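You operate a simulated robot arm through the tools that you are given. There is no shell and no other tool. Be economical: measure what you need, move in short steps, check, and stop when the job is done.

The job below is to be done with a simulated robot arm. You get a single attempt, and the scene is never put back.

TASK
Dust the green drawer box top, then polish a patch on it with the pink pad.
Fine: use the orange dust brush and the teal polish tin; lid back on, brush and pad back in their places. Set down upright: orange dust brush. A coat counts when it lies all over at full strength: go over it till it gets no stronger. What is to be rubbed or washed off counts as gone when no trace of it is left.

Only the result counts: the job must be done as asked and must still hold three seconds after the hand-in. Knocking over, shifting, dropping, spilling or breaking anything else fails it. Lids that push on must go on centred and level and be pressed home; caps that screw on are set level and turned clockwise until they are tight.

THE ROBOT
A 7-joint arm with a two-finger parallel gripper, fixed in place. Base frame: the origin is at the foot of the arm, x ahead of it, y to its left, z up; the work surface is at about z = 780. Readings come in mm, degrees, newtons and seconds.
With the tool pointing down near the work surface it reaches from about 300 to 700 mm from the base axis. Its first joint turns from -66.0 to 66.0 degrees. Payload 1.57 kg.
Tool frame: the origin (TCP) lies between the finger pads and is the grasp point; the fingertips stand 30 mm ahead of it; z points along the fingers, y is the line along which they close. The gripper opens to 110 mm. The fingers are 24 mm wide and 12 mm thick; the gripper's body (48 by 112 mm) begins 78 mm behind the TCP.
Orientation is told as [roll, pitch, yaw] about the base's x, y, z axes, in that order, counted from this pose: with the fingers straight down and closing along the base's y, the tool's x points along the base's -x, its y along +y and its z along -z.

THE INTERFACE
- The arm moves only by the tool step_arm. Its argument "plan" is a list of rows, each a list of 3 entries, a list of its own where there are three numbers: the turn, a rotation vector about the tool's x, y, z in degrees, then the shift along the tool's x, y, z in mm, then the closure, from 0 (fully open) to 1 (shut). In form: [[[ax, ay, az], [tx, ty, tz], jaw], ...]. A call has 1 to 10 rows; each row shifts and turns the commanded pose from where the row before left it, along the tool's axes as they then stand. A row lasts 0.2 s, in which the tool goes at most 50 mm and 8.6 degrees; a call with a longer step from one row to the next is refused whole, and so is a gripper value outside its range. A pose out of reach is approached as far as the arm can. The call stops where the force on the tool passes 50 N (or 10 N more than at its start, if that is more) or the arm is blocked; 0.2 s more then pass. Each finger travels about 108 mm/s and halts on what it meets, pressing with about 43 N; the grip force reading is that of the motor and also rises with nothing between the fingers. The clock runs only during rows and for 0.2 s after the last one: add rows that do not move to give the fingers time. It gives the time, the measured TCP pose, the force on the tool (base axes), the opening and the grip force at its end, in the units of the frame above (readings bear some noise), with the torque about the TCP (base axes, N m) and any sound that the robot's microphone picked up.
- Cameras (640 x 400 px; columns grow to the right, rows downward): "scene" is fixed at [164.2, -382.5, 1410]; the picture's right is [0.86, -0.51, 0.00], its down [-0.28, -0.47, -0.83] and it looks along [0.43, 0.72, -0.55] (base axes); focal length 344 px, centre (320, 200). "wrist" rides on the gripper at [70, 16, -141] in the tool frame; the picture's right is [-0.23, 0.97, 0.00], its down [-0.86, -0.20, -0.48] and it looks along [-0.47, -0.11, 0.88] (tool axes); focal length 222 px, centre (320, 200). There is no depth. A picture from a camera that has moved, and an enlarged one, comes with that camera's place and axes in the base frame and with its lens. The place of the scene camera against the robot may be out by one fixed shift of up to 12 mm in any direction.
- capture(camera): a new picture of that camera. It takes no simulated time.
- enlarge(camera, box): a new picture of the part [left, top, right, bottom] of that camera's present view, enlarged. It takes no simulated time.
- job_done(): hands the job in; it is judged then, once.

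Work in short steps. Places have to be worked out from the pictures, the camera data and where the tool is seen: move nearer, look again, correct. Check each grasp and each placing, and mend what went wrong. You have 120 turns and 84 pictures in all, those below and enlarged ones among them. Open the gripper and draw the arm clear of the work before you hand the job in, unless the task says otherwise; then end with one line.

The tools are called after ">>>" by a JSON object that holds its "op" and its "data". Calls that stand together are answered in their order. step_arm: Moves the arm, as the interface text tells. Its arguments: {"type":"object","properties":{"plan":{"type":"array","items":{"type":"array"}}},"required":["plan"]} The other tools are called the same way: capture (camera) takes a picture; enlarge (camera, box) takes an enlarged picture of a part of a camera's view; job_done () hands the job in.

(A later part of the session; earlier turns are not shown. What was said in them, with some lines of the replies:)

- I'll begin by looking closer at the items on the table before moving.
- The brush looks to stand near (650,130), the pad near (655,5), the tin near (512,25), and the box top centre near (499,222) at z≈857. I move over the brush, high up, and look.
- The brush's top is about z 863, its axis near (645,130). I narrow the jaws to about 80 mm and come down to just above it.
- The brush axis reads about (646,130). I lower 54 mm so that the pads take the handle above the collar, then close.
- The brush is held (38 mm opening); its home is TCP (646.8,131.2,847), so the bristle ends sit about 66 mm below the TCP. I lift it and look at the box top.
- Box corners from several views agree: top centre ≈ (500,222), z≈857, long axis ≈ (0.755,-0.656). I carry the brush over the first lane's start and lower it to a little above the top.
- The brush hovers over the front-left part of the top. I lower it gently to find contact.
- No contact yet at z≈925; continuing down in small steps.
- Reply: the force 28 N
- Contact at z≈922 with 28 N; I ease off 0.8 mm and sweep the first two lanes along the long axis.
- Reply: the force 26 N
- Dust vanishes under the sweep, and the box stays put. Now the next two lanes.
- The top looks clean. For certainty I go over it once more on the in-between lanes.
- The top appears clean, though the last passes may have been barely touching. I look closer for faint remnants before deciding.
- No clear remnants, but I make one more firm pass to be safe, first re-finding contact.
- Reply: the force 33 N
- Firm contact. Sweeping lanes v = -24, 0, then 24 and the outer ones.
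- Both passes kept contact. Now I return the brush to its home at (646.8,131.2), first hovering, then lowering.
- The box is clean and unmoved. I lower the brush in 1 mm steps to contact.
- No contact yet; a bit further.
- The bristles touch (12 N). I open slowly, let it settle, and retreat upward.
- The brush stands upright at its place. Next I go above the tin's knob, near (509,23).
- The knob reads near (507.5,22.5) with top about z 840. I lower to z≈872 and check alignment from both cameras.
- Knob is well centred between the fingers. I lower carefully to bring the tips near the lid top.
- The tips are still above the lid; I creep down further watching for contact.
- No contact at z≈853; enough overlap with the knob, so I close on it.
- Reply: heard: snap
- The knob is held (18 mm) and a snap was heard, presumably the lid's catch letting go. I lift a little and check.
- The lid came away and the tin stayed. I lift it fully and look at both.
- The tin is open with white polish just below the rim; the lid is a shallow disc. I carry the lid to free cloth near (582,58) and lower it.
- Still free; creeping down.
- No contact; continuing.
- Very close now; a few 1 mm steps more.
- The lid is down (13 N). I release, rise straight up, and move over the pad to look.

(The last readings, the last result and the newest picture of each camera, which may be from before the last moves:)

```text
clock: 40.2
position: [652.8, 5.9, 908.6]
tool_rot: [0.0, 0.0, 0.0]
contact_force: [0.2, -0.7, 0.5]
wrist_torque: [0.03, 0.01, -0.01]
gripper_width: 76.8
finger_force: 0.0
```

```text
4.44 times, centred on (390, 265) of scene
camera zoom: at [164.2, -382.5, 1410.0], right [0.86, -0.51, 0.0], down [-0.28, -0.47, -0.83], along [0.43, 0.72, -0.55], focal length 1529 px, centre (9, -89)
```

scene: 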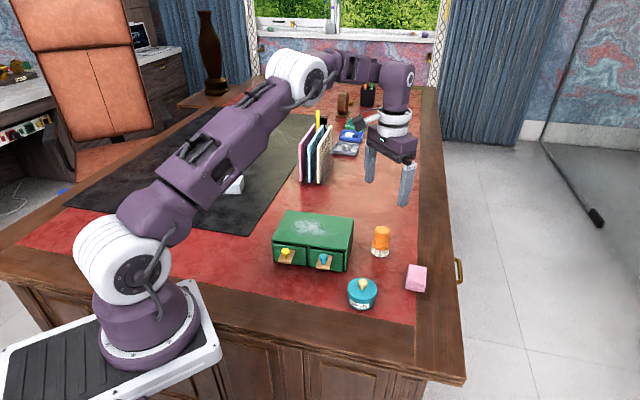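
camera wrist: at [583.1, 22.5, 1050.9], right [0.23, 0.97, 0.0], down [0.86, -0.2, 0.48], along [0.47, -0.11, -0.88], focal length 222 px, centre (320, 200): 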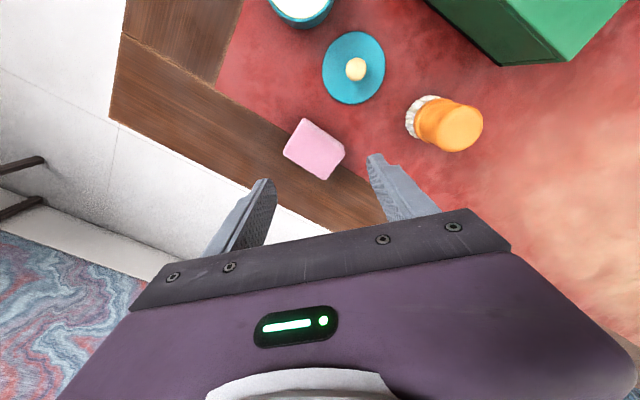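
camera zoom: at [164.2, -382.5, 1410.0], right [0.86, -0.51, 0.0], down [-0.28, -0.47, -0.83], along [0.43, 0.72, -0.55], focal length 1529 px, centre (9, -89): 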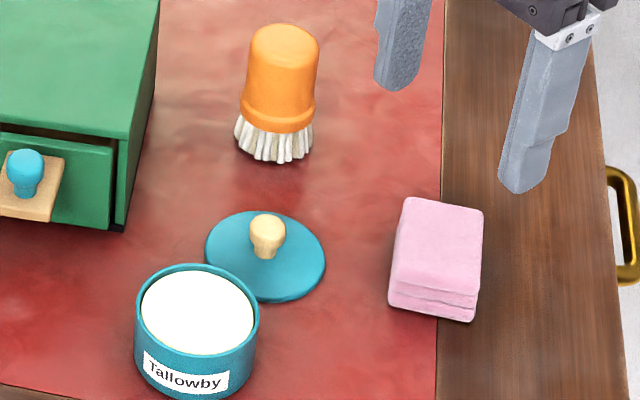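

The pad's top appears about 58×39 mm, centred near (652,0), long axis at ~40° from x. I centre over it and turn the gripper +41° so it closes across the short side.

>>> {"op": "step_arm", "data": {"plan": [[[0, 0, 0], [2, -6, 0], 0.3], [[0, 0, -8.2], [0, 0, 0], 0.3], [[0, 0, -8.2], [0, 0, 0], 0.3], [[0, 0, -8.2], [0, 0, 0], 0.3], [[0, 0, -8.2], [0, 0, 0], 0.3], [[0, 0, -8.2], [0, 0, 0], 0.3], [[0, 0, 0], [0, 0, 30], 0.3]]}}

>>> {"op": "capture", "data": {"camera": "wrist"}}

>>> {"op": "enlarge", "data": {"camera": "scene", "box": [370, 210, 450, 310]}}

```text
clock: 41.8
position: [652.2, -0.7, 880.0]
tool_rot: [-0.1, 0.0, 41.1]
contact_force: [0.5, -0.5, 0.4]
wrist_torque: [0.03, -0.01, -0.02]
gripper_width: 77.3
finger_force: 0.1
```

```text
45 pictures are left
camera wrist: at [588.4, -33.5, 1021.4], right [-0.47, 0.88, 0.0], down [0.78, 0.41, 0.48], along [0.42, 0.22, -0.88], focal length 222 px, centre (320, 200)
```

wrist: 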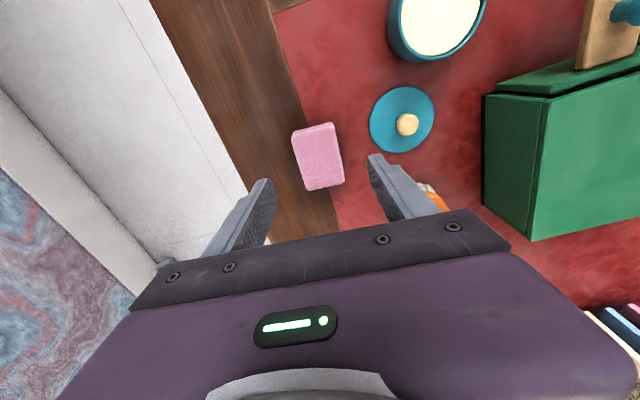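

```text
4.00 times, centred on (410, 260) of scene
camera zoom: at [164.2, -382.5, 1410.0], right [0.86, -0.51, 0.0], down [-0.28, -0.47, -0.83], along [0.43, 0.72, -0.55], focal length 1376 px, centre (-40, -40)
```

zoom: 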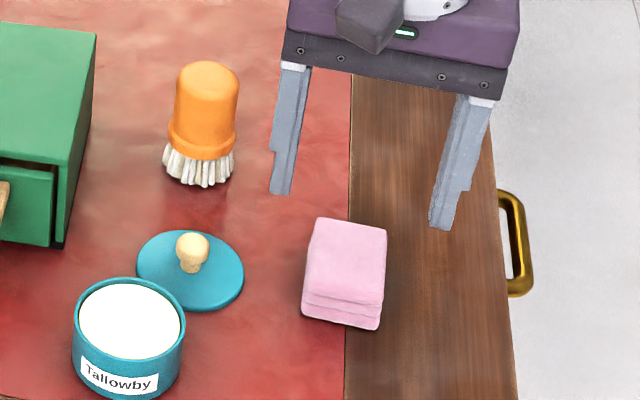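

Refined: pad centre ≈ (651.8,-1.5), short axis needs yaw ≈ 39.5°. I correct, narrow to 60 mm, and lower so the tips sit ~9 mm above the table.

>>> {"op": "step_arm", "data": {"plan": [[[0, 0, 1.6], [1, -1.1, 0], 0.45], [[0, 0, 0], [0, 0, 30], 0.45], [[0, 0, 0], [0, 0, 20], 0.45], [[0, 0, 0], [0, 0, 7], 0.45], [[0, 0, 0], [0, 0, 3], 0.45], [[0, 0, 0], [0, 0, 0], 0.45]]}}

>>> {"op": "enlarge", "data": {"camera": "scene", "box": [370, 220, 450, 300]}}

>>> {"op": "enlarge", "data": {"camera": "wrist", "box": [220, 100, 420, 250]}}

```text
clock: 43.2
position: [651.4, -1.4, 819.3]
tool_rot: [0.0, 0.0, 39.3]
contact_force: [-0.5, 0.2, -0.4]
wrist_torque: [0.02, 0.0, -0.04]
gripper_width: 60.8
finger_force: 0.1
```

```text
5.00 times, centred on (410, 260) of scene
camera zoom: at [164.2, -382.5, 1410.0], right [0.86, -0.51, 0.0], down [-0.28, -0.47, -0.83], along [0.43, 0.72, -0.55], focal length 1720 px, centre (-130, -100)
```

zoom: 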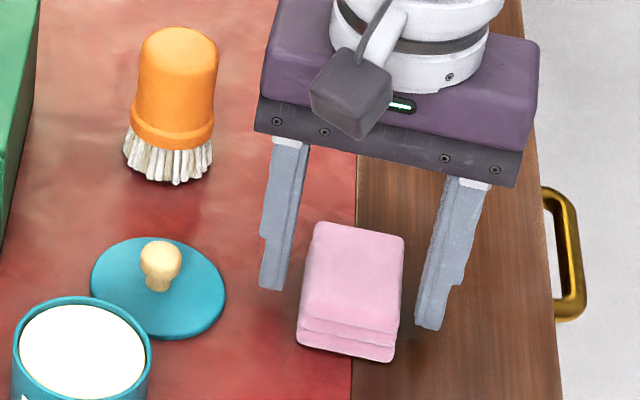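

```text
2.67 times, centred on (320, 175) of wrist
camera zoom: at [586.7, -32.8, 961.9], right [-0.44, 0.9, 0.0], down [0.79, 0.39, 0.48], along [0.43, 0.21, -0.88], focal length 592 px, centre (320, 267)
```

zoom: 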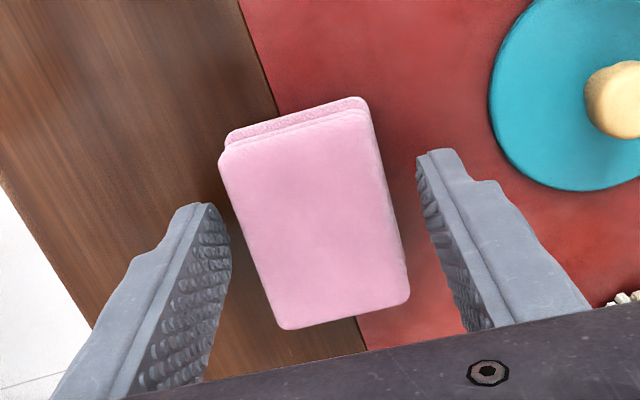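

Centred well. Closing on the pad.

>>> {"op": "step_arm", "data": {"plan": [[[0, 0, 0], [0, 0, 0], 0.6], [[0, 0, 0], [0, 0, 0], 0.8], [[0, 0, 0], [0, 0, 0], 1], [[0, 0, 0], [0, 0, 0], 1]]}}

>>> {"op": "enlarge", "data": {"camera": "scene", "box": [370, 220, 450, 300]}}

```text
clock: 44.2
position: [652.5, -2.4, 819.5]
tool_rot: [-0.1, 0.0, 39.4]
contact_force: [-0.5, 0.0, 0.4]
wrist_torque: [-0.02, 0.0, -0.03]
gripper_width: 44.3
finger_force: 43.2
```

```text
5.00 times, centred on (410, 260) of scene
camera zoom: at [164.3, -382.5, 1410.0], right [0.86, -0.51, 0.0], down [-0.28, -0.47, -0.83], along [0.43, 0.72, -0.55], focal length 1720 px, centre (-130, -100)
```

zoom: 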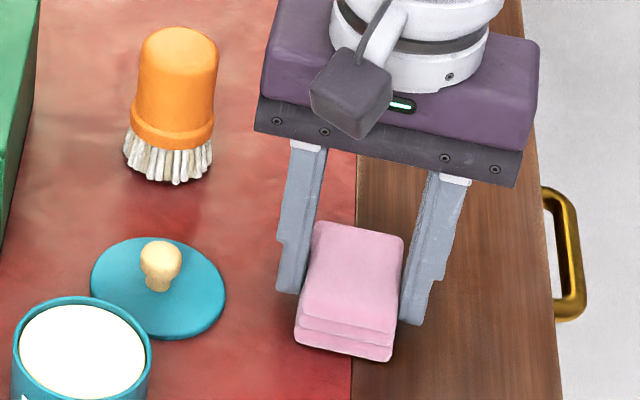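

Pad held (44 mm); home is TCP (651.8,-1.5,819.6), yaw 39.4°. I lift it and carry it over the open tin.

>>> {"op": "step_arm", "data": {"plan": [[[0, 0, 0], [0, 0, -15], 1], [[0, 0, 0], [0, 0, -35], 1], [[0, 0, 0], [0, 0, -30], 1], [[0, 0, 0], [24.1, 27.6, 0], 1], [[0, 0, 0], [24.1, 27.6, 0], 1], [[0, 0, 0], [24.1, 27.6, 0], 1], [[0, 0, 0], [24.2, 27.5, 0], 1], [[0, 0, 0], [0, 0, 20], 1]]}}

>>> {"op": "capture", "data": {"camera": "wrist"}}

>>> {"op": "enlarge", "data": {"camera": "scene", "box": [310, 220, 430, 320]}}

```text
clock: 46.0
position: [506.3, 23.0, 879.1]
tool_rot: [0.0, 0.0, 39.4]
contact_force: [-0.1, 0.5, -1.6]
wrist_torque: [-0.01, 0.01, -0.02]
gripper_width: 43.7
finger_force: 43.1
```

```text
40 pictures are left
camera wrist: at [441.6, -7.9, 1021.1], right [-0.44, 0.9, 0.0], down [0.79, 0.39, 0.48], along [0.43, 0.21, -0.88], focal length 222 px, centre (320, 200)
```

wrist: 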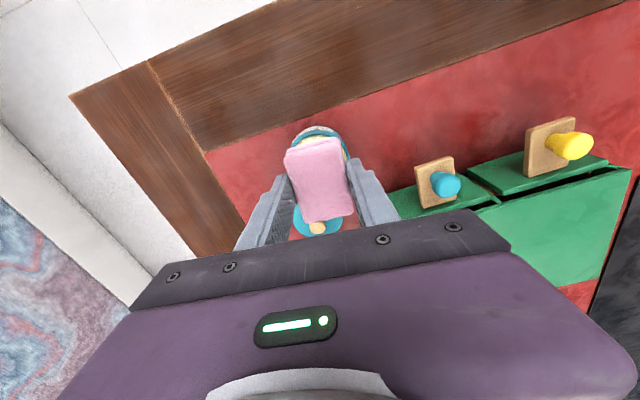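

```text
4.00 times, centred on (370, 270) of scene
camera zoom: at [164.2, -382.5, 1410.0], right [0.86, -0.51, 0.0], down [-0.28, -0.47, -0.83], along [0.43, 0.72, -0.55], focal length 1376 px, centre (120, -80)
```

zoom: 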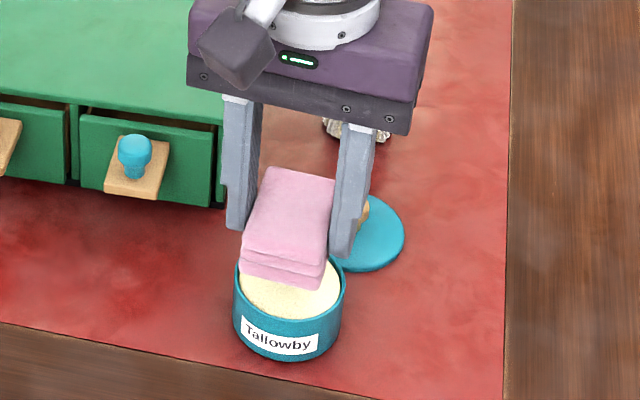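

The pad hangs over the tin. I lower it gently to touch the polish.

>>> {"op": "step_arm", "data": {"plan": [[[0, 0, 0], [0, 0, 10], 1], [[0, 0, 0], [0, 0, 5], 1], [[0, 0, 0], [0, 0, 2], 1], [[0, 0, 0], [0, 0, 1.5], 1], [[0, 0, 0], [0, 0, 1.5], 1]]}}

```text
clock: 47.2
position: [506.9, 21.9, 860.5]
tool_rot: [-0.1, 0.0, 39.5]
contact_force: [0.0, 0.0, 0.6]
wrist_torque: [0.0, 0.02, -0.03]
gripper_width: 43.6
finger_force: 43.0
```

>>> {"op": "step_arm", "data": {"plan": [[[0, 0, 0], [0, 0, 1.5], 1], [[0, 0, 0], [0, 0, 1.5], 1]]}}

```text
clock: 47.8
position: [507.2, 23.3, 856.9]
tool_rot: [0.0, 0.0, 39.4]
contact_force: [1.0, -0.4, 0.3]
wrist_torque: [-0.02, -0.01, 0.01]
gripper_width: 43.8
finger_force: 43.3
```

No contact yet at z≈857; creeping on.

>>> {"op": "step_arm", "data": {"plan": [[[0, 0, 0], [0, 0, 1.2], 1], [[0, 0, 0], [0, 0, 1.2], 1]]}}

>>> {"op": "enlarge", "data": {"camera": "scene", "box": [330, 240, 400, 310]}}

```text
clock: 48.4
position: [507.3, 22.2, 855.9]
tool_rot: [-0.1, -0.1, 39.4]
contact_force: [-3.8, 0.0, 18.5]
wrist_torque: [0.05, 0.2, 0.04]
gripper_width: 43.9
finger_force: 43.0
```

```text
5.71 times, centred on (365, 275) of scene
camera zoom: at [163.9, -382.5, 1410.1], right [0.86, -0.51, 0.0], down [-0.28, -0.47, -0.83], along [0.43, 0.72, -0.55], focal length 1966 px, centre (63, -229)
```

zoom: 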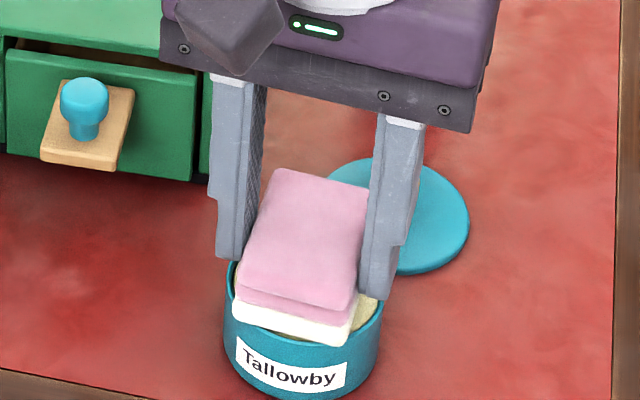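

The pad's lowest layer turned cream: it has taken polish. I lift and carry it over the box centre, turning it to align with the box.

>>> {"op": "step_arm", "data": {"plan": [[[0, 0, 0], [0, 0, 0], 1], [[0, 0, 0], [0, 0, -15], 1], [[0, 0, 0], [0, 0, -40], 1], [[0, 0, 0], [0, 0, -15], 1], [[0, 0, 0], [-24.2, 31.8, 0], 1], [[0, 0, 0], [-24.2, 31.8, 0], 1], [[0, 0, 0], [-24.2, 31.8, 0], 1], [[0, 0, 0], [-24.2, 31.7, 0], 1], [[0, 0, 0], [-24.2, 31.7, 0], 1]]}}

>>> {"op": "step_arm", "data": {"plan": [[[0, 0, -4.8], [0, 0, 0], 1], [[0, 0, -4.8], [0, 0, 10], 1], [[0, 0, 0], [0, 0, 10], 1]]}}

>>> {"op": "enlarge", "data": {"camera": "scene", "box": [250, 190, 400, 310]}}

```text
clock: 50.4
position: [499.4, 222.6, 924.9]
tool_rot: [-0.1, 0.1, 39.3]
contact_force: [-0.1, -0.2, -1.6]
wrist_torque: [0.01, 0.0, 0.01]
gripper_width: 43.7
finger_force: 43.3
```

```text
clock: 51.2
position: [499.2, 221.6, 905.7]
tool_rot: [0.0, -0.1, 49.1]
contact_force: [0.6, 0.6, -0.7]
wrist_torque: [0.0, 0.0, -0.01]
gripper_width: 43.7
finger_force: 42.1
```

```text
3.33 times, centred on (325, 250) of scene
camera zoom: at [164.3, -382.5, 1410.0], right [0.86, -0.51, 0.0], down [-0.28, -0.47, -0.83], along [0.43, 0.72, -0.55], focal length 1147 px, centre (303, 33)
```

zoom: 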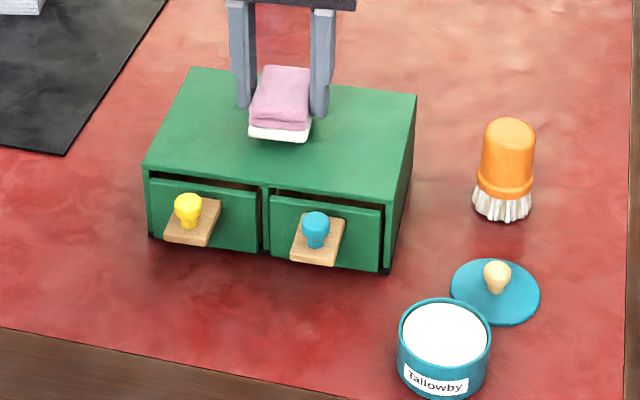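

Aligned with the box. I lower to touch.

>>> {"op": "step_arm", "data": {"plan": [[[0, 0, 0], [0, 0, 5], 1], [[0, 0, 0], [0, 0, 1.5], 1], [[0, 0, 0], [0, 0, 1.2], 1]]}}

```text
clock: 52.0
position: [500.0, 222.0, 896.5]
tool_rot: [-0.1, 0.0, 49.0]
contact_force: [-0.6, 0.5, -1.1]
wrist_torque: [-0.01, -0.01, -0.02]
gripper_width: 43.6
finger_force: 43.2
```

>>> {"op": "step_arm", "data": {"plan": [[[0, 0, 0], [0, 0, 0.8], 1], [[0, 0, 0], [0, 0, 0.8], 1]]}}

```text
clock: 52.6
position: [498.9, 220.5, 895.0]
tool_rot: [0.0, 0.0, 49.0]
contact_force: [0.8, -0.5, 0.0]
wrist_torque: [-0.02, 0.01, 0.02]
gripper_width: 43.9
finger_force: 43.1
```

>>> {"op": "step_arm", "data": {"plan": [[[0, 0, 0], [0, 0, 0.8], 1], [[0, 0, 0], [0, 0, 0.8], 1]]}}

```text
clock: 53.2
position: [499.3, 222.8, 894.8]
tool_rot: [-0.1, -0.1, 49.0]
contact_force: [-6.4, -2.3, 28.4]
wrist_torque: [-0.12, 0.33, 0.0]
gripper_width: 43.8
finger_force: 42.6
```

Contact with 28 N. I ease 0.5 mm and rub back and forth along the long axis, then look.

>>> {"op": "step_arm", "data": {"plan": [[[0, 0, 0], [0, 25, -0.5], 1], [[0, 0, 0], [0, -25, 0], 1], [[0, 0, 0], [0, -25, 0], 1], [[0, 0, 0], [0, 25, 0], 1], [[0, 0, 0], [0, 25, 0], 1], [[0, 0, 0], [0, -25, 0], 1], [[0, 0, 0], [0, -25, 0], 1], [[0, 0, 0], [0, -40, 0], 1]]}}

>>> {"op": "enlarge", "data": {"camera": "scene", "box": [260, 190, 380, 280]}}

```text
clock: 55.0
position: [546.8, 179.2, 894.0]
tool_rot: [0.2, 0.0, 49.1]
contact_force: [-13.4, 11.5, 37.5]
wrist_torque: [0.48, 0.37, -0.01]
gripper_width: 43.8
finger_force: 43.2
```

```text
4.44 times, centred on (320, 235) of scene
camera zoom: at [163.2, -382.4, 1410.2], right [0.86, -0.51, 0.0], down [-0.28, -0.47, -0.83], along [0.43, 0.72, -0.55], focal length 1529 px, centre (320, 44)
```

zoom: 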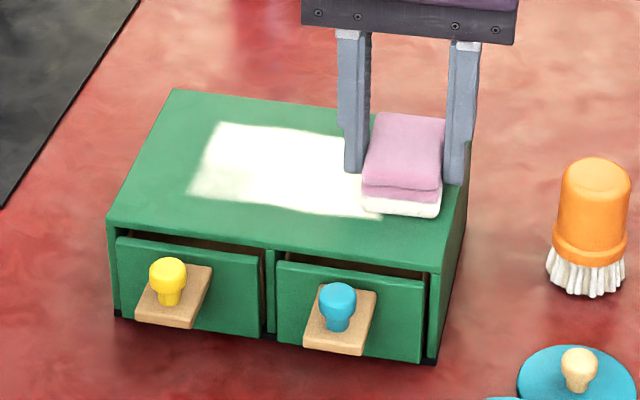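

A cream coat is being laid. I ease the press a bit and spread it over the former dust area with overlapping lanes.

>>> {"op": "step_arm", "data": {"plan": [[[0, 0, 0], [12, 0, -0.6], 1], [[0, 0, 0], [0, 42, 0], 1], [[0, 0, 0], [0, 42, 0], 1], [[0, 0, 0], [0, 42, 0], 1], [[0, 0, 0], [-15, 0, 0], 1], [[0, 0, 0], [-15, 0, 0], 1], [[0, 0, 0], [0, -42, 0], 1], [[0, 0, 0], [0, -42, 0], 1], [[0, 0, 0], [0, -42, 0], 1]]}}

>>> {"op": "step_arm", "data": {"plan": [[[0, 0, 0], [0, 42, 0], 1], [[0, 0, 0], [0, 42, 0], 1], [[0, 0, 0], [0, 42, 0], 1], [[0, 0, 0], [15, 0, 0], 1], [[0, 0, 0], [15, 0, 0], 1], [[0, 0, 0], [0, -42, 0], 1], [[0, 0, 0], [0, -42, 0], 1], [[0, 0, 0], [0, -42, 0], 1], [[0, 0, 0], [0, 0, -40], 1], [[0, 0, 0], [-20, -40, -20], 1]]}}

>>> {"op": "enlarge", "data": {"camera": "scene", "box": [260, 190, 380, 280]}}

```text
clock: 57.0
position: [558.5, 193.0, 895.1]
tool_rot: [0.0, 0.0, 49.1]
contact_force: [-4.9, 3.1, 10.7]
wrist_torque: [0.1, 0.19, -0.04]
gripper_width: 43.9
finger_force: 42.9
```

```text
clock: 59.2
position: [583.3, 157.9, 954.8]
tool_rot: [0.0, 0.0, 49.0]
contact_force: [0.3, -0.5, -0.5]
wrist_torque: [0.04, 0.01, -0.02]
gripper_width: 43.8
finger_force: 42.7
```

```text
4.44 times, centred on (320, 235) of scene
camera zoom: at [164.2, -382.5, 1410.0], right [0.86, -0.51, 0.0], down [-0.28, -0.47, -0.83], along [0.43, 0.72, -0.55], focal length 1529 px, centre (320, 44)
```

zoom: 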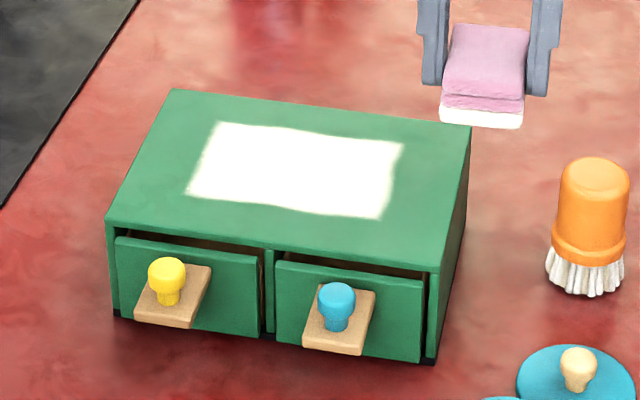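

The coat stops at a clear rectangle: that is the patch. I look closely at its uniformity.

>>> {"op": "enlarge", "data": {"camera": "scene", "box": [290, 208, 344, 240]}}

>>> {"op": "capture", "data": {"camera": "wrist"}}

```text
11.85 times, centred on (317, 224) of scene
camera zoom: at [164.2, -382.5, 1410.0], right [0.86, -0.51, 0.0], down [-0.28, -0.47, -0.83], along [0.43, 0.72, -0.55], focal length 4077 px, centre (356, -84)
```

zoom: 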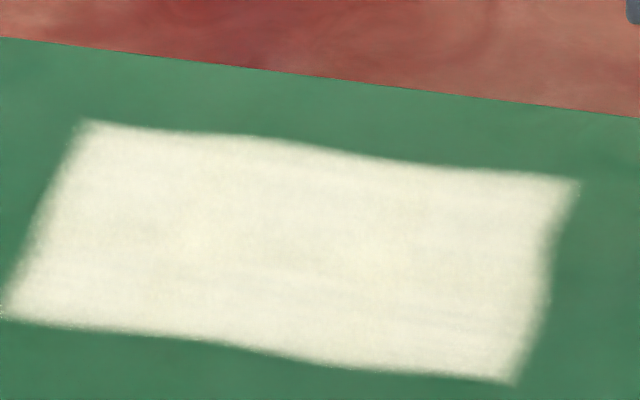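

```text
33 pictures are left
camera wrist: at [525.6, 116.6, 1096.8], right [-0.59, 0.81, 0.0], down [0.71, 0.51, 0.48], along [0.39, 0.28, -0.88], focal length 222 px, centre (320, 200)
```

wrist: 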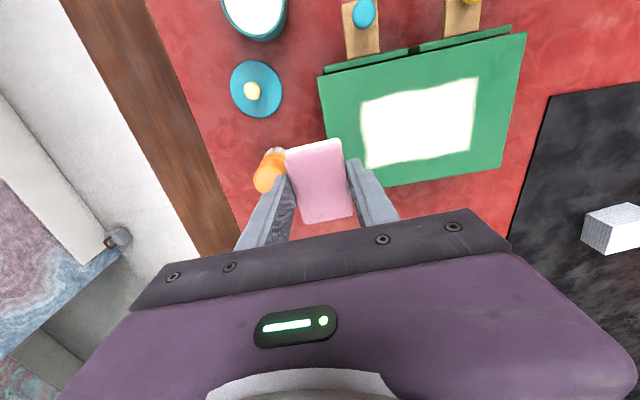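

It looks even. To check whether it can get stronger, I go over it again and compare.

>>> {"op": "step_arm", "data": {"plan": [[[0, 0, 0], [20, 40, 20], 1], [[0, 0, 0], [0, 0, 38], 1], [[0, 0, 0], [0, 0, 2.3], 1], [[0, 0, 0], [0, 42, 0], 1], [[0, 0, 0], [0, 42, 0], 1], [[0, 0, 0], [0, 42, 0], 1], [[0, 0, 0], [-15, 0, 0], 1], [[0, 0, 0], [0, -42, 0], 1], [[0, 0, 0], [0, -42, 0], 1], [[0, 0, 0], [0, -42, 0], 1]]}}

>>> {"op": "step_arm", "data": {"plan": [[[0, 0, 0], [-15, 0, 0], 1], [[0, 0, 0], [0, 42, 0], 1], [[0, 0, 0], [0, 42, 0], 1], [[0, 0, 0], [0, 42, 0], 1], [[0, 0, 0], [0, -42, 0], 1], [[0, 0, 0], [0, -42, 0], 1], [[0, 0, 0], [0, -42, 0], 1], [[0, 0, 0], [0, 0, -40], 1], [[0, 0, 0], [10, -40, -20], 1]]}}

>>> {"op": "enlarge", "data": {"camera": "scene", "box": [290, 208, 344, 240]}}

```text
clock: 61.4
position: [549.6, 182.9, 894.9]
tool_rot: [0.1, 0.0, 49.0]
contact_force: [-13.9, 11.9, 38.0]
wrist_torque: [0.39, 0.41, -0.05]
gripper_width: 43.8
finger_force: 43.5
```

```text
clock: 63.4
position: [583.4, 158.9, 954.0]
tool_rot: [-0.1, 0.1, 49.1]
contact_force: [-0.4, 0.2, -0.1]
wrist_torque: [0.01, 0.0, 0.0]
gripper_width: 43.9
finger_force: 42.8
```

```text
11.85 times, centred on (317, 224) of scene
camera zoom: at [164.3, -382.5, 1410.0], right [0.86, -0.51, 0.0], down [-0.28, -0.47, -0.83], along [0.43, 0.72, -0.55], focal length 4077 px, centre (356, -84)
```

zoom: 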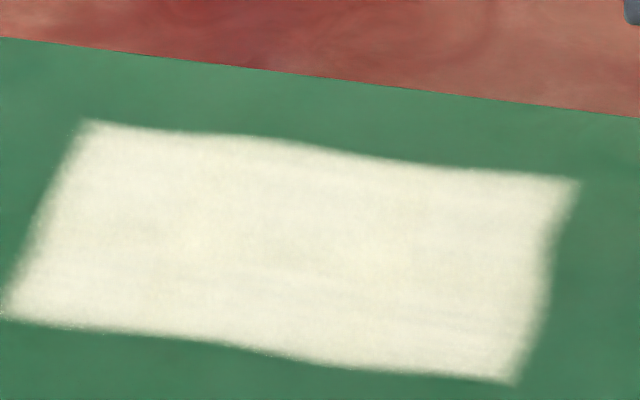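

No change after another full pass. To rule out a pad run dry, I re-dip once and compare again.

>>> {"op": "step_arm", "data": {"plan": [[[0, 0, 0], [38.5, -7.8, 0], 1], [[0, 0, 0], [38.5, -7.8, 0], 1], [[0, 0, 0], [38.5, -7.8, 0], 1], [[0, 0, 0], [38.4, -7.9, 0], 1], [[0, 0, 0], [0, 0, 45], 1], [[0, 0, 0], [0, 0, 40], 1], [[0, 0, 0], [0, 0, 10], 1], [[0, 0, 0], [0, 0, 2], 1], [[0, 0, 0], [0, 0, 1.5], 1]]}}

>>> {"op": "enlarge", "data": {"camera": "scene", "box": [320, 230, 420, 310]}}

```text
clock: 65.4
position: [507.4, 23.2, 856.2]
tool_rot: [-0.1, 0.0, 49.0]
contact_force: [0.6, 0.5, -1.6]
wrist_torque: [0.02, 0.02, -0.01]
gripper_width: 43.9
finger_force: 43.0
```

```text
5.00 times, centred on (370, 270) of scene
camera zoom: at [164.3, -382.5, 1410.0], right [0.86, -0.51, 0.0], down [-0.28, -0.47, -0.83], along [0.43, 0.72, -0.55], focal length 1720 px, centre (70, -150)
```

zoom: 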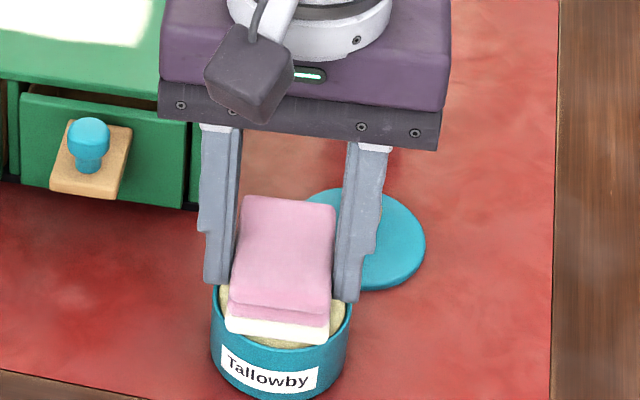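

Hovering just above the polish; a couple more small steps to touch.

>>> {"op": "step_arm", "data": {"plan": [[[0, 0, 0], [0, 0, 0.8], 1], [[0, 0, 0], [0, 0, 0.8], 1], [[0, 0, 0], [0, 0, 0.4], 1]]}}

```text
clock: 66.2
position: [507.5, 22.3, 854.6]
tool_rot: [-0.1, 0.0, 49.0]
contact_force: [-3.6, -0.3, 18.5]
wrist_torque: [0.01, 0.22, 0.0]
gripper_width: 43.9
finger_force: 43.3
```

Touched again (18 N). Back to the box for another full coverage.

>>> {"op": "step_arm", "data": {"plan": [[[0, 0, 0], [0, 0, -15], 1], [[0, 0, 0], [0, 0, -45], 1], [[0, 0, 0], [0, 0, -10.4], 1], [[0, 0, 0], [-33.5, 17.8, 0], 1], [[0, 0, 0], [-33.5, 17.8, 0], 1], [[0, 0, 0], [-33.5, 17.8, 0], 1], [[0, 0, 0], [-33.4, 17.9, 0], 1], [[0, 0, 0], [0, 0, 25], 1], [[0, 0, 0], [0, 0, 4.8], 1]]}}

>>> {"op": "step_arm", "data": {"plan": [[[0, 0, 0], [0, 42, 0], 1], [[0, 0, 0], [0, 42, 0], 1], [[0, 0, 0], [0, 42, 0], 1], [[0, 0, 0], [-15, 0, 0], 1], [[0, 0, 0], [0, -42, 0], 1], [[0, 0, 0], [0, -42, 0], 1], [[0, 0, 0], [0, -42, 0], 1], [[0, 0, 0], [-15, 0, 0], 1], [[0, 0, 0], [0, 42, 0], 1], [[0, 0, 0], [0, 42, 0], 1]]}}

>>> {"op": "step_arm", "data": {"plan": [[[0, 0, 0], [0, 42, 0], 1], [[0, 0, 0], [0, -42, 0], 1], [[0, 0, 0], [0, -42, 0], 1], [[0, 0, 0], [0, -42, 0], 1], [[0, 0, 0], [0, 0, -40], 1], [[0, 0, 0], [10, -40, -20], 1]]}}

>>> {"op": "enlarge", "data": {"camera": "scene", "box": [290, 208, 344, 240]}}

>>> {"op": "capture", "data": {"camera": "scene"}}

```text
clock: 68.2
position: [540.6, 170.9, 895.8]
tool_rot: [0.0, -0.1, 49.0]
contact_force: [-2.5, -0.4, 13.9]
wrist_torque: [0.0, 0.18, -0.05]
gripper_width: 43.8
finger_force: 43.2
```

```text
clock: 70.4
position: [496.5, 248.1, 894.8]
tool_rot: [0.0, 0.1, 49.1]
contact_force: [2.1, -0.7, 4.0]
wrist_torque: [0.04, -0.04, 0.0]
gripper_width: 43.7
finger_force: 43.0
```

```text
clock: 71.8
position: [584.2, 159.0, 954.6]
tool_rot: [0.0, -0.1, 49.0]
contact_force: [0.1, 0.1, -0.2]
wrist_torque: [0.05, 0.01, -0.02]
gripper_width: 43.7
finger_force: 42.9
```

```text
11.85 times, centred on (317, 224) of scene
camera zoom: at [164.3, -382.5, 1410.0], right [0.86, -0.51, 0.0], down [-0.28, -0.47, -0.83], along [0.43, 0.72, -0.55], focal length 4077 px, centre (356, -84)
```

zoom: 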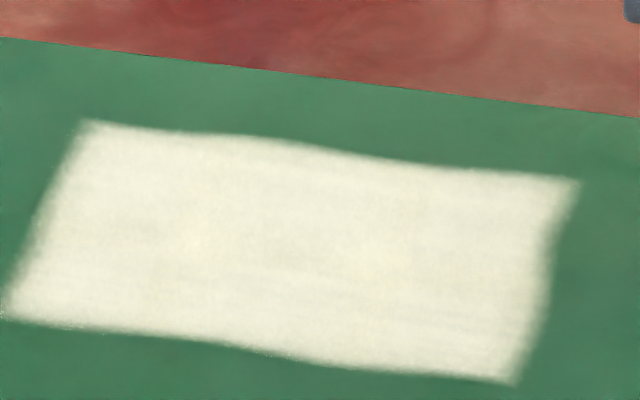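

```text
29 pictures are left
```

scene: 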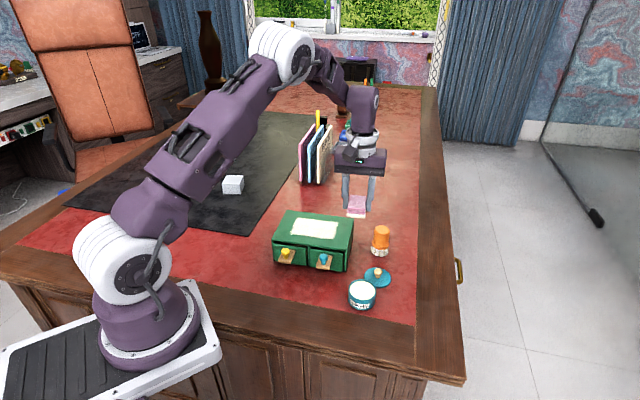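

The coat no longer changes: full strength. I carry the pad back to its home, turning back to yaw 39.4°.

>>> {"op": "step_arm", "data": {"plan": [[[0, 0, 4.8], [0, 0, 0], 1], [[0, 0, 4.8], [0, 0, 0], 1], [[0, 0, 0], [12.5, -41.7, 0], 1], [[0, 0, 0], [12.5, -41.7, 0], 1], [[0, 0, 0], [12.5, -41.7, 0], 1], [[0, 0, 0], [12.5, -41.8, 0], 1], [[0, 0, 0], [0, 0, 45], 1], [[0, 0, 0], [0, 0, 45], 1], [[0, 0, 0], [0, 0, 32], 1], [[0, 0, 0], [0, 0, 8], 1]]}}

>>> {"op": "enlarge", "data": {"camera": "scene", "box": [370, 220, 450, 300]}}

```text
clock: 74.0
position: [651.4, -2.4, 825.2]
tool_rot: [0.0, -0.1, 39.5]
contact_force: [0.8, -0.7, -0.8]
wrist_torque: [0.01, 0.01, -0.02]
gripper_width: 43.8
finger_force: 43.4
```

```text
5.00 times, centred on (410, 260) of scene
camera zoom: at [164.3, -382.5, 1410.0], right [0.86, -0.51, 0.0], down [-0.28, -0.47, -0.83], along [0.43, 0.72, -0.55], focal length 1720 px, centre (-130, -100)
```

zoom: 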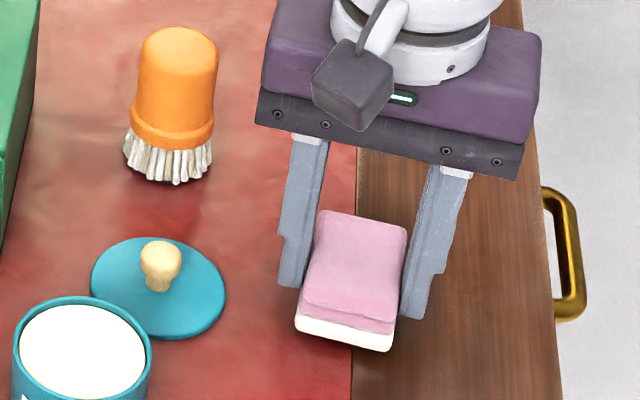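

Over its place; lowering the last few millimetres (home height 819.6).

>>> {"op": "step_arm", "data": {"plan": [[[0, 0, 0], [0, 0, 3], 1], [[0, 0, 0], [0, 0, 1.5], 1], [[0, 0, 0], [0, 0, 1], 1], [[0, 0, 0], [0, 0, 0.7], 1]]}}

```text
clock: 75.0
position: [651.8, -2.1, 819.8]
tool_rot: [-0.1, -0.1, 39.4]
contact_force: [-6.3, 1.0, 23.5]
wrist_torque: [0.12, 0.29, 0.04]
gripper_width: 43.7
finger_force: 42.9
```

The pad rests on the table. I release, rise, and turn back toward yaw 0.

>>> {"op": "step_arm", "data": {"plan": [[[0, 0, 0], [0, 0, 0], 0.58], [[0, 0, 0], [0, 0, 0], 0.5], [[0, 0, 0], [0, 0, 0], 0.45], [[0, 0, 0], [0, 0, -20], 0.45], [[0, 0, 0], [0, 0, -40], 0.45], [[0, 0, 7.9], [0, 0, -30], 0.45], [[0, 0, 7.9], [0, 0, 0], 0.45], [[0, 0, 7.9], [0, 0, 0], 0.45], [[0, 0, 7.9], [0, 0, 0], 0.5], [[0, 0, 7.8], [0, 0, 0], 0.6]]}}

>>> {"op": "enlarge", "data": {"camera": "scene", "box": [330, 220, 450, 310]}}

```text
clock: 77.2
position: [651.3, -1.8, 908.6]
tool_rot: [0.0, 0.0, -0.2]
contact_force: [0.2, -0.1, 0.7]
wrist_torque: [0.03, 0.0, 0.01]
gripper_width: 44.2
finger_force: 0.1
```

```text
4.44 times, centred on (390, 265) of scene
camera zoom: at [164.2, -382.5, 1410.0], right [0.86, -0.51, 0.0], down [-0.28, -0.47, -0.83], along [0.43, 0.72, -0.55], focal length 1529 px, centre (9, -89)
```

zoom: 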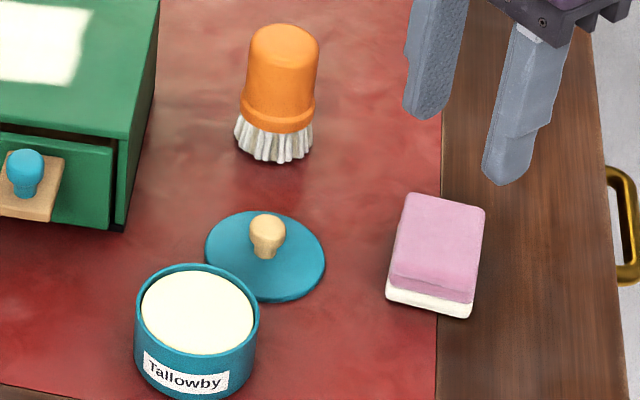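

The pad is back in place. Now over the lid's knob at (582,58), descending part way, then a look.

>>> {"op": "step_arm", "data": {"plan": [[[0, 0, -0.2], [34.9, 29.8, 0], 0.6], [[0, 0, 0], [34.9, 29.8, 0], 0.6], [[0, 0, 0], [0, 0, 40], 0.6], [[0, 0, 0], [0, 0, 30], 0.6]]}}

>>> {"op": "enlarge", "data": {"camera": "wrist", "box": [220, 100, 420, 250]}}

```text
clock: 78.2
position: [583.1, 57.9, 837.7]
tool_rot: [-0.1, 0.1, 0.2]
contact_force: [0.1, 0.1, -1.0]
wrist_torque: [0.03, 0.01, -0.01]
gripper_width: 44.0
finger_force: 0.0
```

```text
2.67 times, centred on (320, 175) of wrist
camera zoom: at [511.8, 74.4, 980.3], right [0.22, 0.97, 0.0], down [0.86, -0.2, 0.48], along [0.47, -0.11, -0.88], focal length 592 px, centre (320, 267)
```

zoom: 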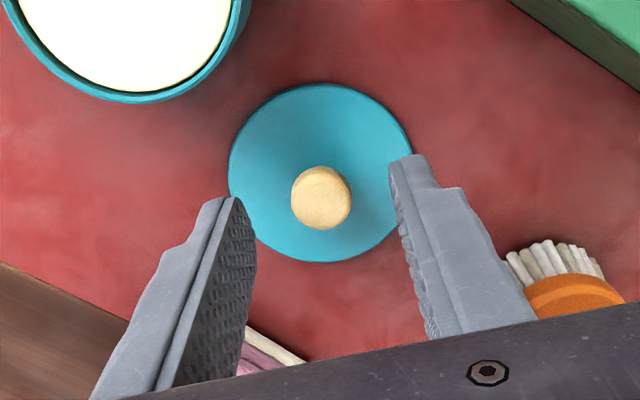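

The knob is centred. Lowering to the earlier grasp height (815) and closing.

>>> {"op": "step_arm", "data": {"plan": [[[0, 0, 0], [0, 0, 15], 0.6], [[0, 0, 0], [0, 0, 7.5], 0.6], [[0, 0, 0], [0, 0, 0], 0.75], [[0, 0, 0], [0, 0, 0], 1], [[0, 0, 0], [0, 0, 0], 1], [[0, 0, 0], [0, 0, 0], 1]]}}

```text
clock: 79.6
position: [581.2, 58.3, 817.5]
tool_rot: [0.1, 0.0, 0.2]
contact_force: [-0.1, -0.2, -0.6]
wrist_torque: [0.03, -0.01, -0.04]
gripper_width: 18.0
finger_force: 33.0
```

Knob held. I lift, check it hangs level, and move over the tin.

>>> {"op": "step_arm", "data": {"plan": [[[0, 0, 0], [0, 0, -20], 1], [[0, 0, 0], [0, 0, -40], 1], [[0, 0, 0], [0, 0, -20], 1], [[0, 0, 0], [37.4, -17.8, 0], 1], [[0, 0, 0], [37.4, -17.7, 0], 1], [[0, 0, 0], [0, 0, 25], 1]]}}

>>> {"op": "enlarge", "data": {"camera": "scene", "box": [320, 230, 420, 310]}}

>>> {"op": "enlarge", "data": {"camera": "wrist", "box": [220, 80, 420, 230]}}

```text
clock: 81.0
position: [504.8, 21.3, 871.6]
tool_rot: [0.0, 0.0, 0.2]
contact_force: [0.0, 0.7, -0.5]
wrist_torque: [0.0, -0.03, -0.03]
gripper_width: 17.9
finger_force: 32.9
```

```text
5.00 times, centred on (370, 270) of scene
camera zoom: at [164.2, -382.5, 1410.0], right [0.86, -0.51, 0.0], down [-0.28, -0.47, -0.83], along [0.43, 0.72, -0.55], focal length 1720 px, centre (70, -150)
```

zoom: 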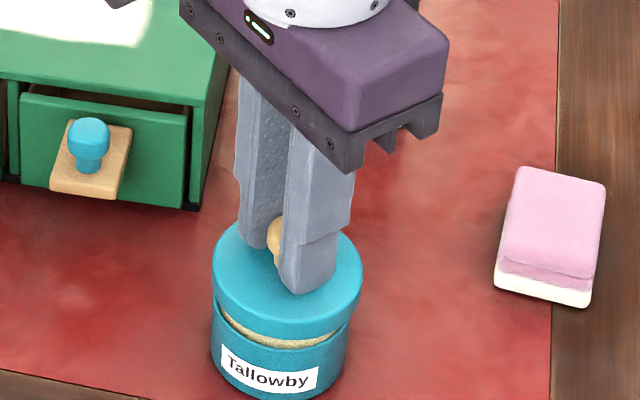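

```text
2.67 times, centred on (320, 155) of wrist
camera zoom: at [435.9, 37.4, 1013.1], right [0.22, 0.97, 0.0], down [0.86, -0.2, 0.48], along [0.47, -0.11, -0.88], focal length 592 px, centre (320, 320)
```

zoom: 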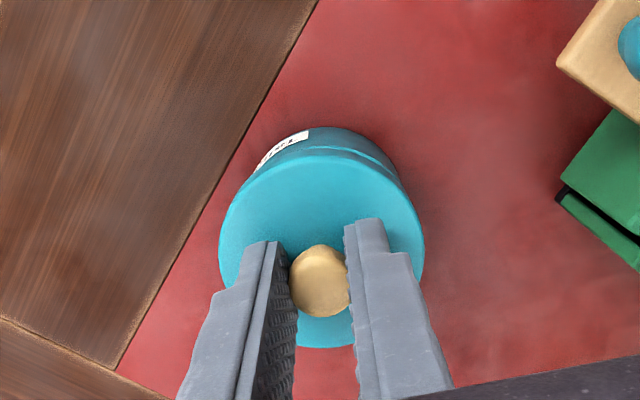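

Commanded position retraces the lid's original spot to within 0.1 mm and the lid hangs level. I lower it onto the tin stepwise.

>>> {"op": "step_arm", "data": {"plan": [[[0, 0, 0], [0, 0, 6], 1], [[0, 0, 0], [0, 0, 4], 1], [[0, 0, 0], [0, 0, 3], 1], [[0, 0, 0], [0, 0, 2], 1], [[0, 0, 0], [0, 0, 1.5], 1]]}}

>>> {"op": "enlarge", "data": {"camera": "scene", "box": [330, 250, 400, 310]}}

```text
clock: 82.2
position: [507.0, 22.0, 854.1]
tool_rot: [0.1, 0.1, 0.2]
contact_force: [-0.1, -0.4, -0.8]
wrist_torque: [-0.01, 0.0, 0.01]
gripper_width: 18.1
finger_force: 32.5
```

```text
6.67 times, centred on (365, 280) of scene
camera zoom: at [164.3, -382.5, 1410.0], right [0.86, -0.51, 0.0], down [-0.28, -0.47, -0.83], along [0.43, 0.72, -0.55], focal length 2293 px, centre (20, -333)
```

zoom: 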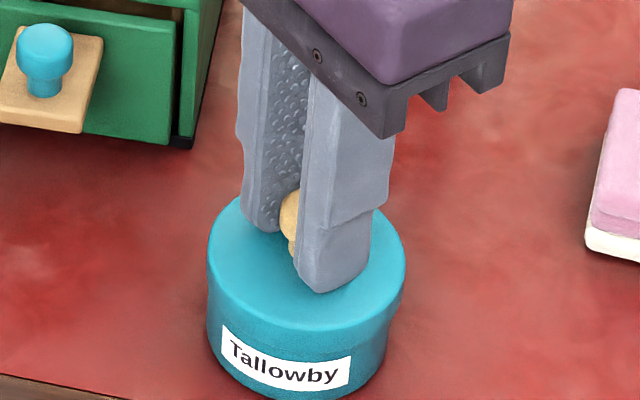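

The lid is nearly seated, well aligned. I keep pressing down in small steps.

>>> {"op": "step_arm", "data": {"plan": [[[0, 0, 0], [0, 0, 1], 1], [[0, 0, 0], [0, 0, 1], 1], [[0, 0, 0], [0, 0, 1], 1]]}}

```text
clock: 83.0
position: [507.7, 22.6, 850.9]
tool_rot: [0.0, 0.0, 0.2]
contact_force: [0.5, -0.7, -0.7]
wrist_torque: [-0.02, -0.01, 0.02]
gripper_width: 18.0
finger_force: 32.7
```

>>> {"op": "step_arm", "data": {"plan": [[[0, 0, 0], [0, 0, 1], 1], [[0, 0, 0], [0, 0, 1], 1], [[0, 0, 0], [0, 0, 1], 1]]}}

```text
clock: 83.8
position: [506.8, 22.4, 849.1]
tool_rot: [0.2, -0.3, 0.2]
contact_force: [-6.4, 0.5, 15.7]
wrist_torque: [0.0, 0.15, -0.04]
gripper_width: 18.5
finger_force: 32.6
heard: snap
stopped in row 3: the force on the tool passed its limit at 53 N (the readings are from after the stop); the commanded pose is now the measured one
```

A snap was heard under 53 N: the lid clicked home. I release and rise, then inspect.

>>> {"op": "step_arm", "data": {"plan": [[[0, 0, 0], [0, 0, -0.5], 0.8], [[0, 0, 0], [0, 0, 0], 0.65], [[0, 0, 0], [0, 0, 0], 0.6], [[0, 0, 0], [0, 0, -15], 0.6], [[0, 0, 0], [0, 0, -30], 0.6], [[0, 0, 0], [0, 0, -40], 0.6]]}}

>>> {"op": "enlarge", "data": {"camera": "scene", "box": [330, 250, 400, 310]}}

>>> {"op": "enlarge", "data": {"camera": "wrist", "box": [240, 80, 400, 200]}}

```text
clock: 85.2
position: [507.1, 21.6, 934.7]
tool_rot: [0.1, -0.2, 0.2]
contact_force: [0.0, -0.6, -0.1]
wrist_torque: [-0.01, 0.0, 0.0]
gripper_width: 44.1
finger_force: 0.1
```

```text
6.67 times, centred on (365, 280) of scene
camera zoom: at [164.2, -382.5, 1410.0], right [0.86, -0.51, 0.0], down [-0.28, -0.47, -0.83], along [0.43, 0.72, -0.55], focal length 2293 px, centre (20, -333)
```

zoom: 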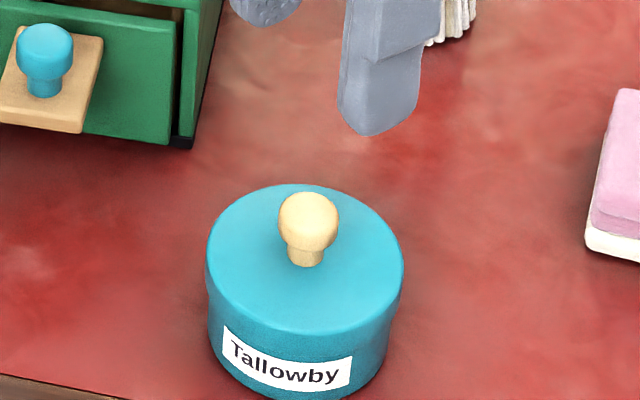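

```text
3.33 times, centred on (320, 140) of wrist
camera zoom: at [436.3, 38.7, 1076.9], right [0.22, 0.97, 0.0], down [0.85, -0.2, 0.48], along [0.47, -0.11, -0.88], focal length 740 px, centre (320, 400)
```

zoom: 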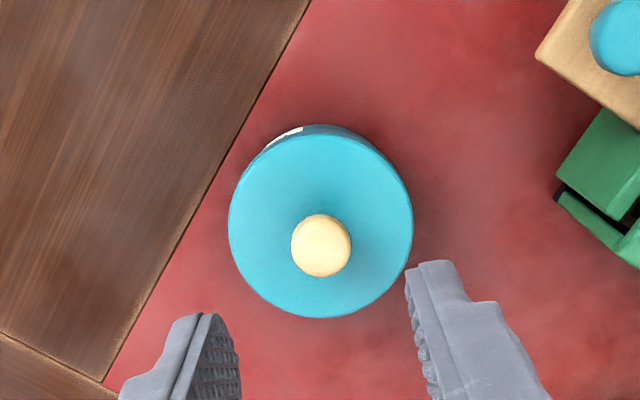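

The lid sits level at exactly its original height. I open, draw the arm clear, and take a final look.

>>> {"op": "step_arm", "data": {"plan": [[[0, 0, 0], [10, 0, -45], 0.3], [[0, 0, 0], [20, 0, -45], 0], [[0, 0, 0], [20, 0, -45], 0], [[0, 0, 0], [20, 10, -40], 0], [[0, 0, 0], [20, 10, -40], 0]]}}

>>> {"op": "enlarge", "data": {"camera": "scene", "box": [260, 190, 450, 310]}}

>>> {"op": "capture", "data": {"camera": "wrist"}}

```text
clock: 86.4
position: [415.8, 41.7, 1150.4]
tool_rot: [0.0, -0.1, 0.2]
contact_force: [0.2, 0.0, -0.3]
wrist_torque: [0.0, -0.02, -0.02]
gripper_width: 109.9
finger_force: 0.2
```

```text
3.33 times, centred on (355, 250) of scene
camera zoom: at [164.2, -382.5, 1410.0], right [0.86, -0.51, 0.0], down [-0.28, -0.47, -0.83], along [0.43, 0.72, -0.55], focal length 1147 px, centre (203, 33)
```

zoom: 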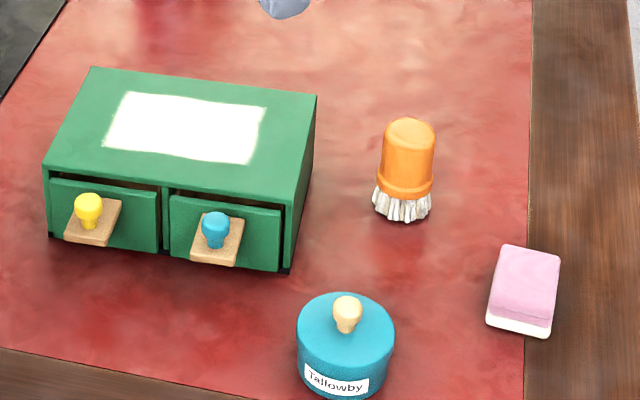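

```text
19 pictures are left
camera wrist: at [346.0, 58.1, 1292.5], right [0.22, 0.97, 0.0], down [0.85, -0.2, 0.48], along [0.47, -0.11, -0.88], focal length 222 px, centre (320, 200)
```

wrist: 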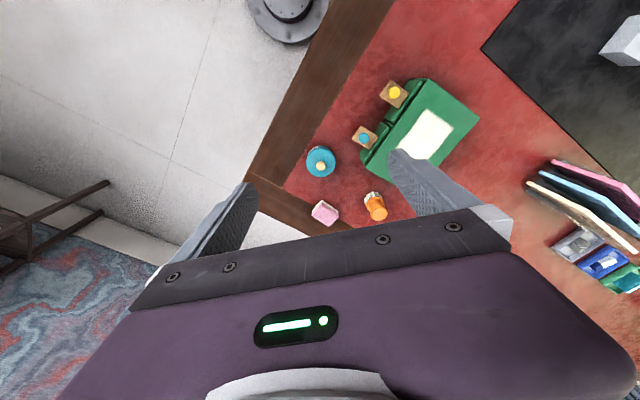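

Everything matches its starting place: the top is dusted, the patch is evenly coated, the lid is on, and the brush is upright. I hand in.

>>> {"op": "job_done", "data": {}}

```text
The job is handed in.
```

I dusted the green drawer box top and polished the patch to full strength. The lid is snapped back on the teal tin, and the orange brush (upright) and pink pad are back in their places.
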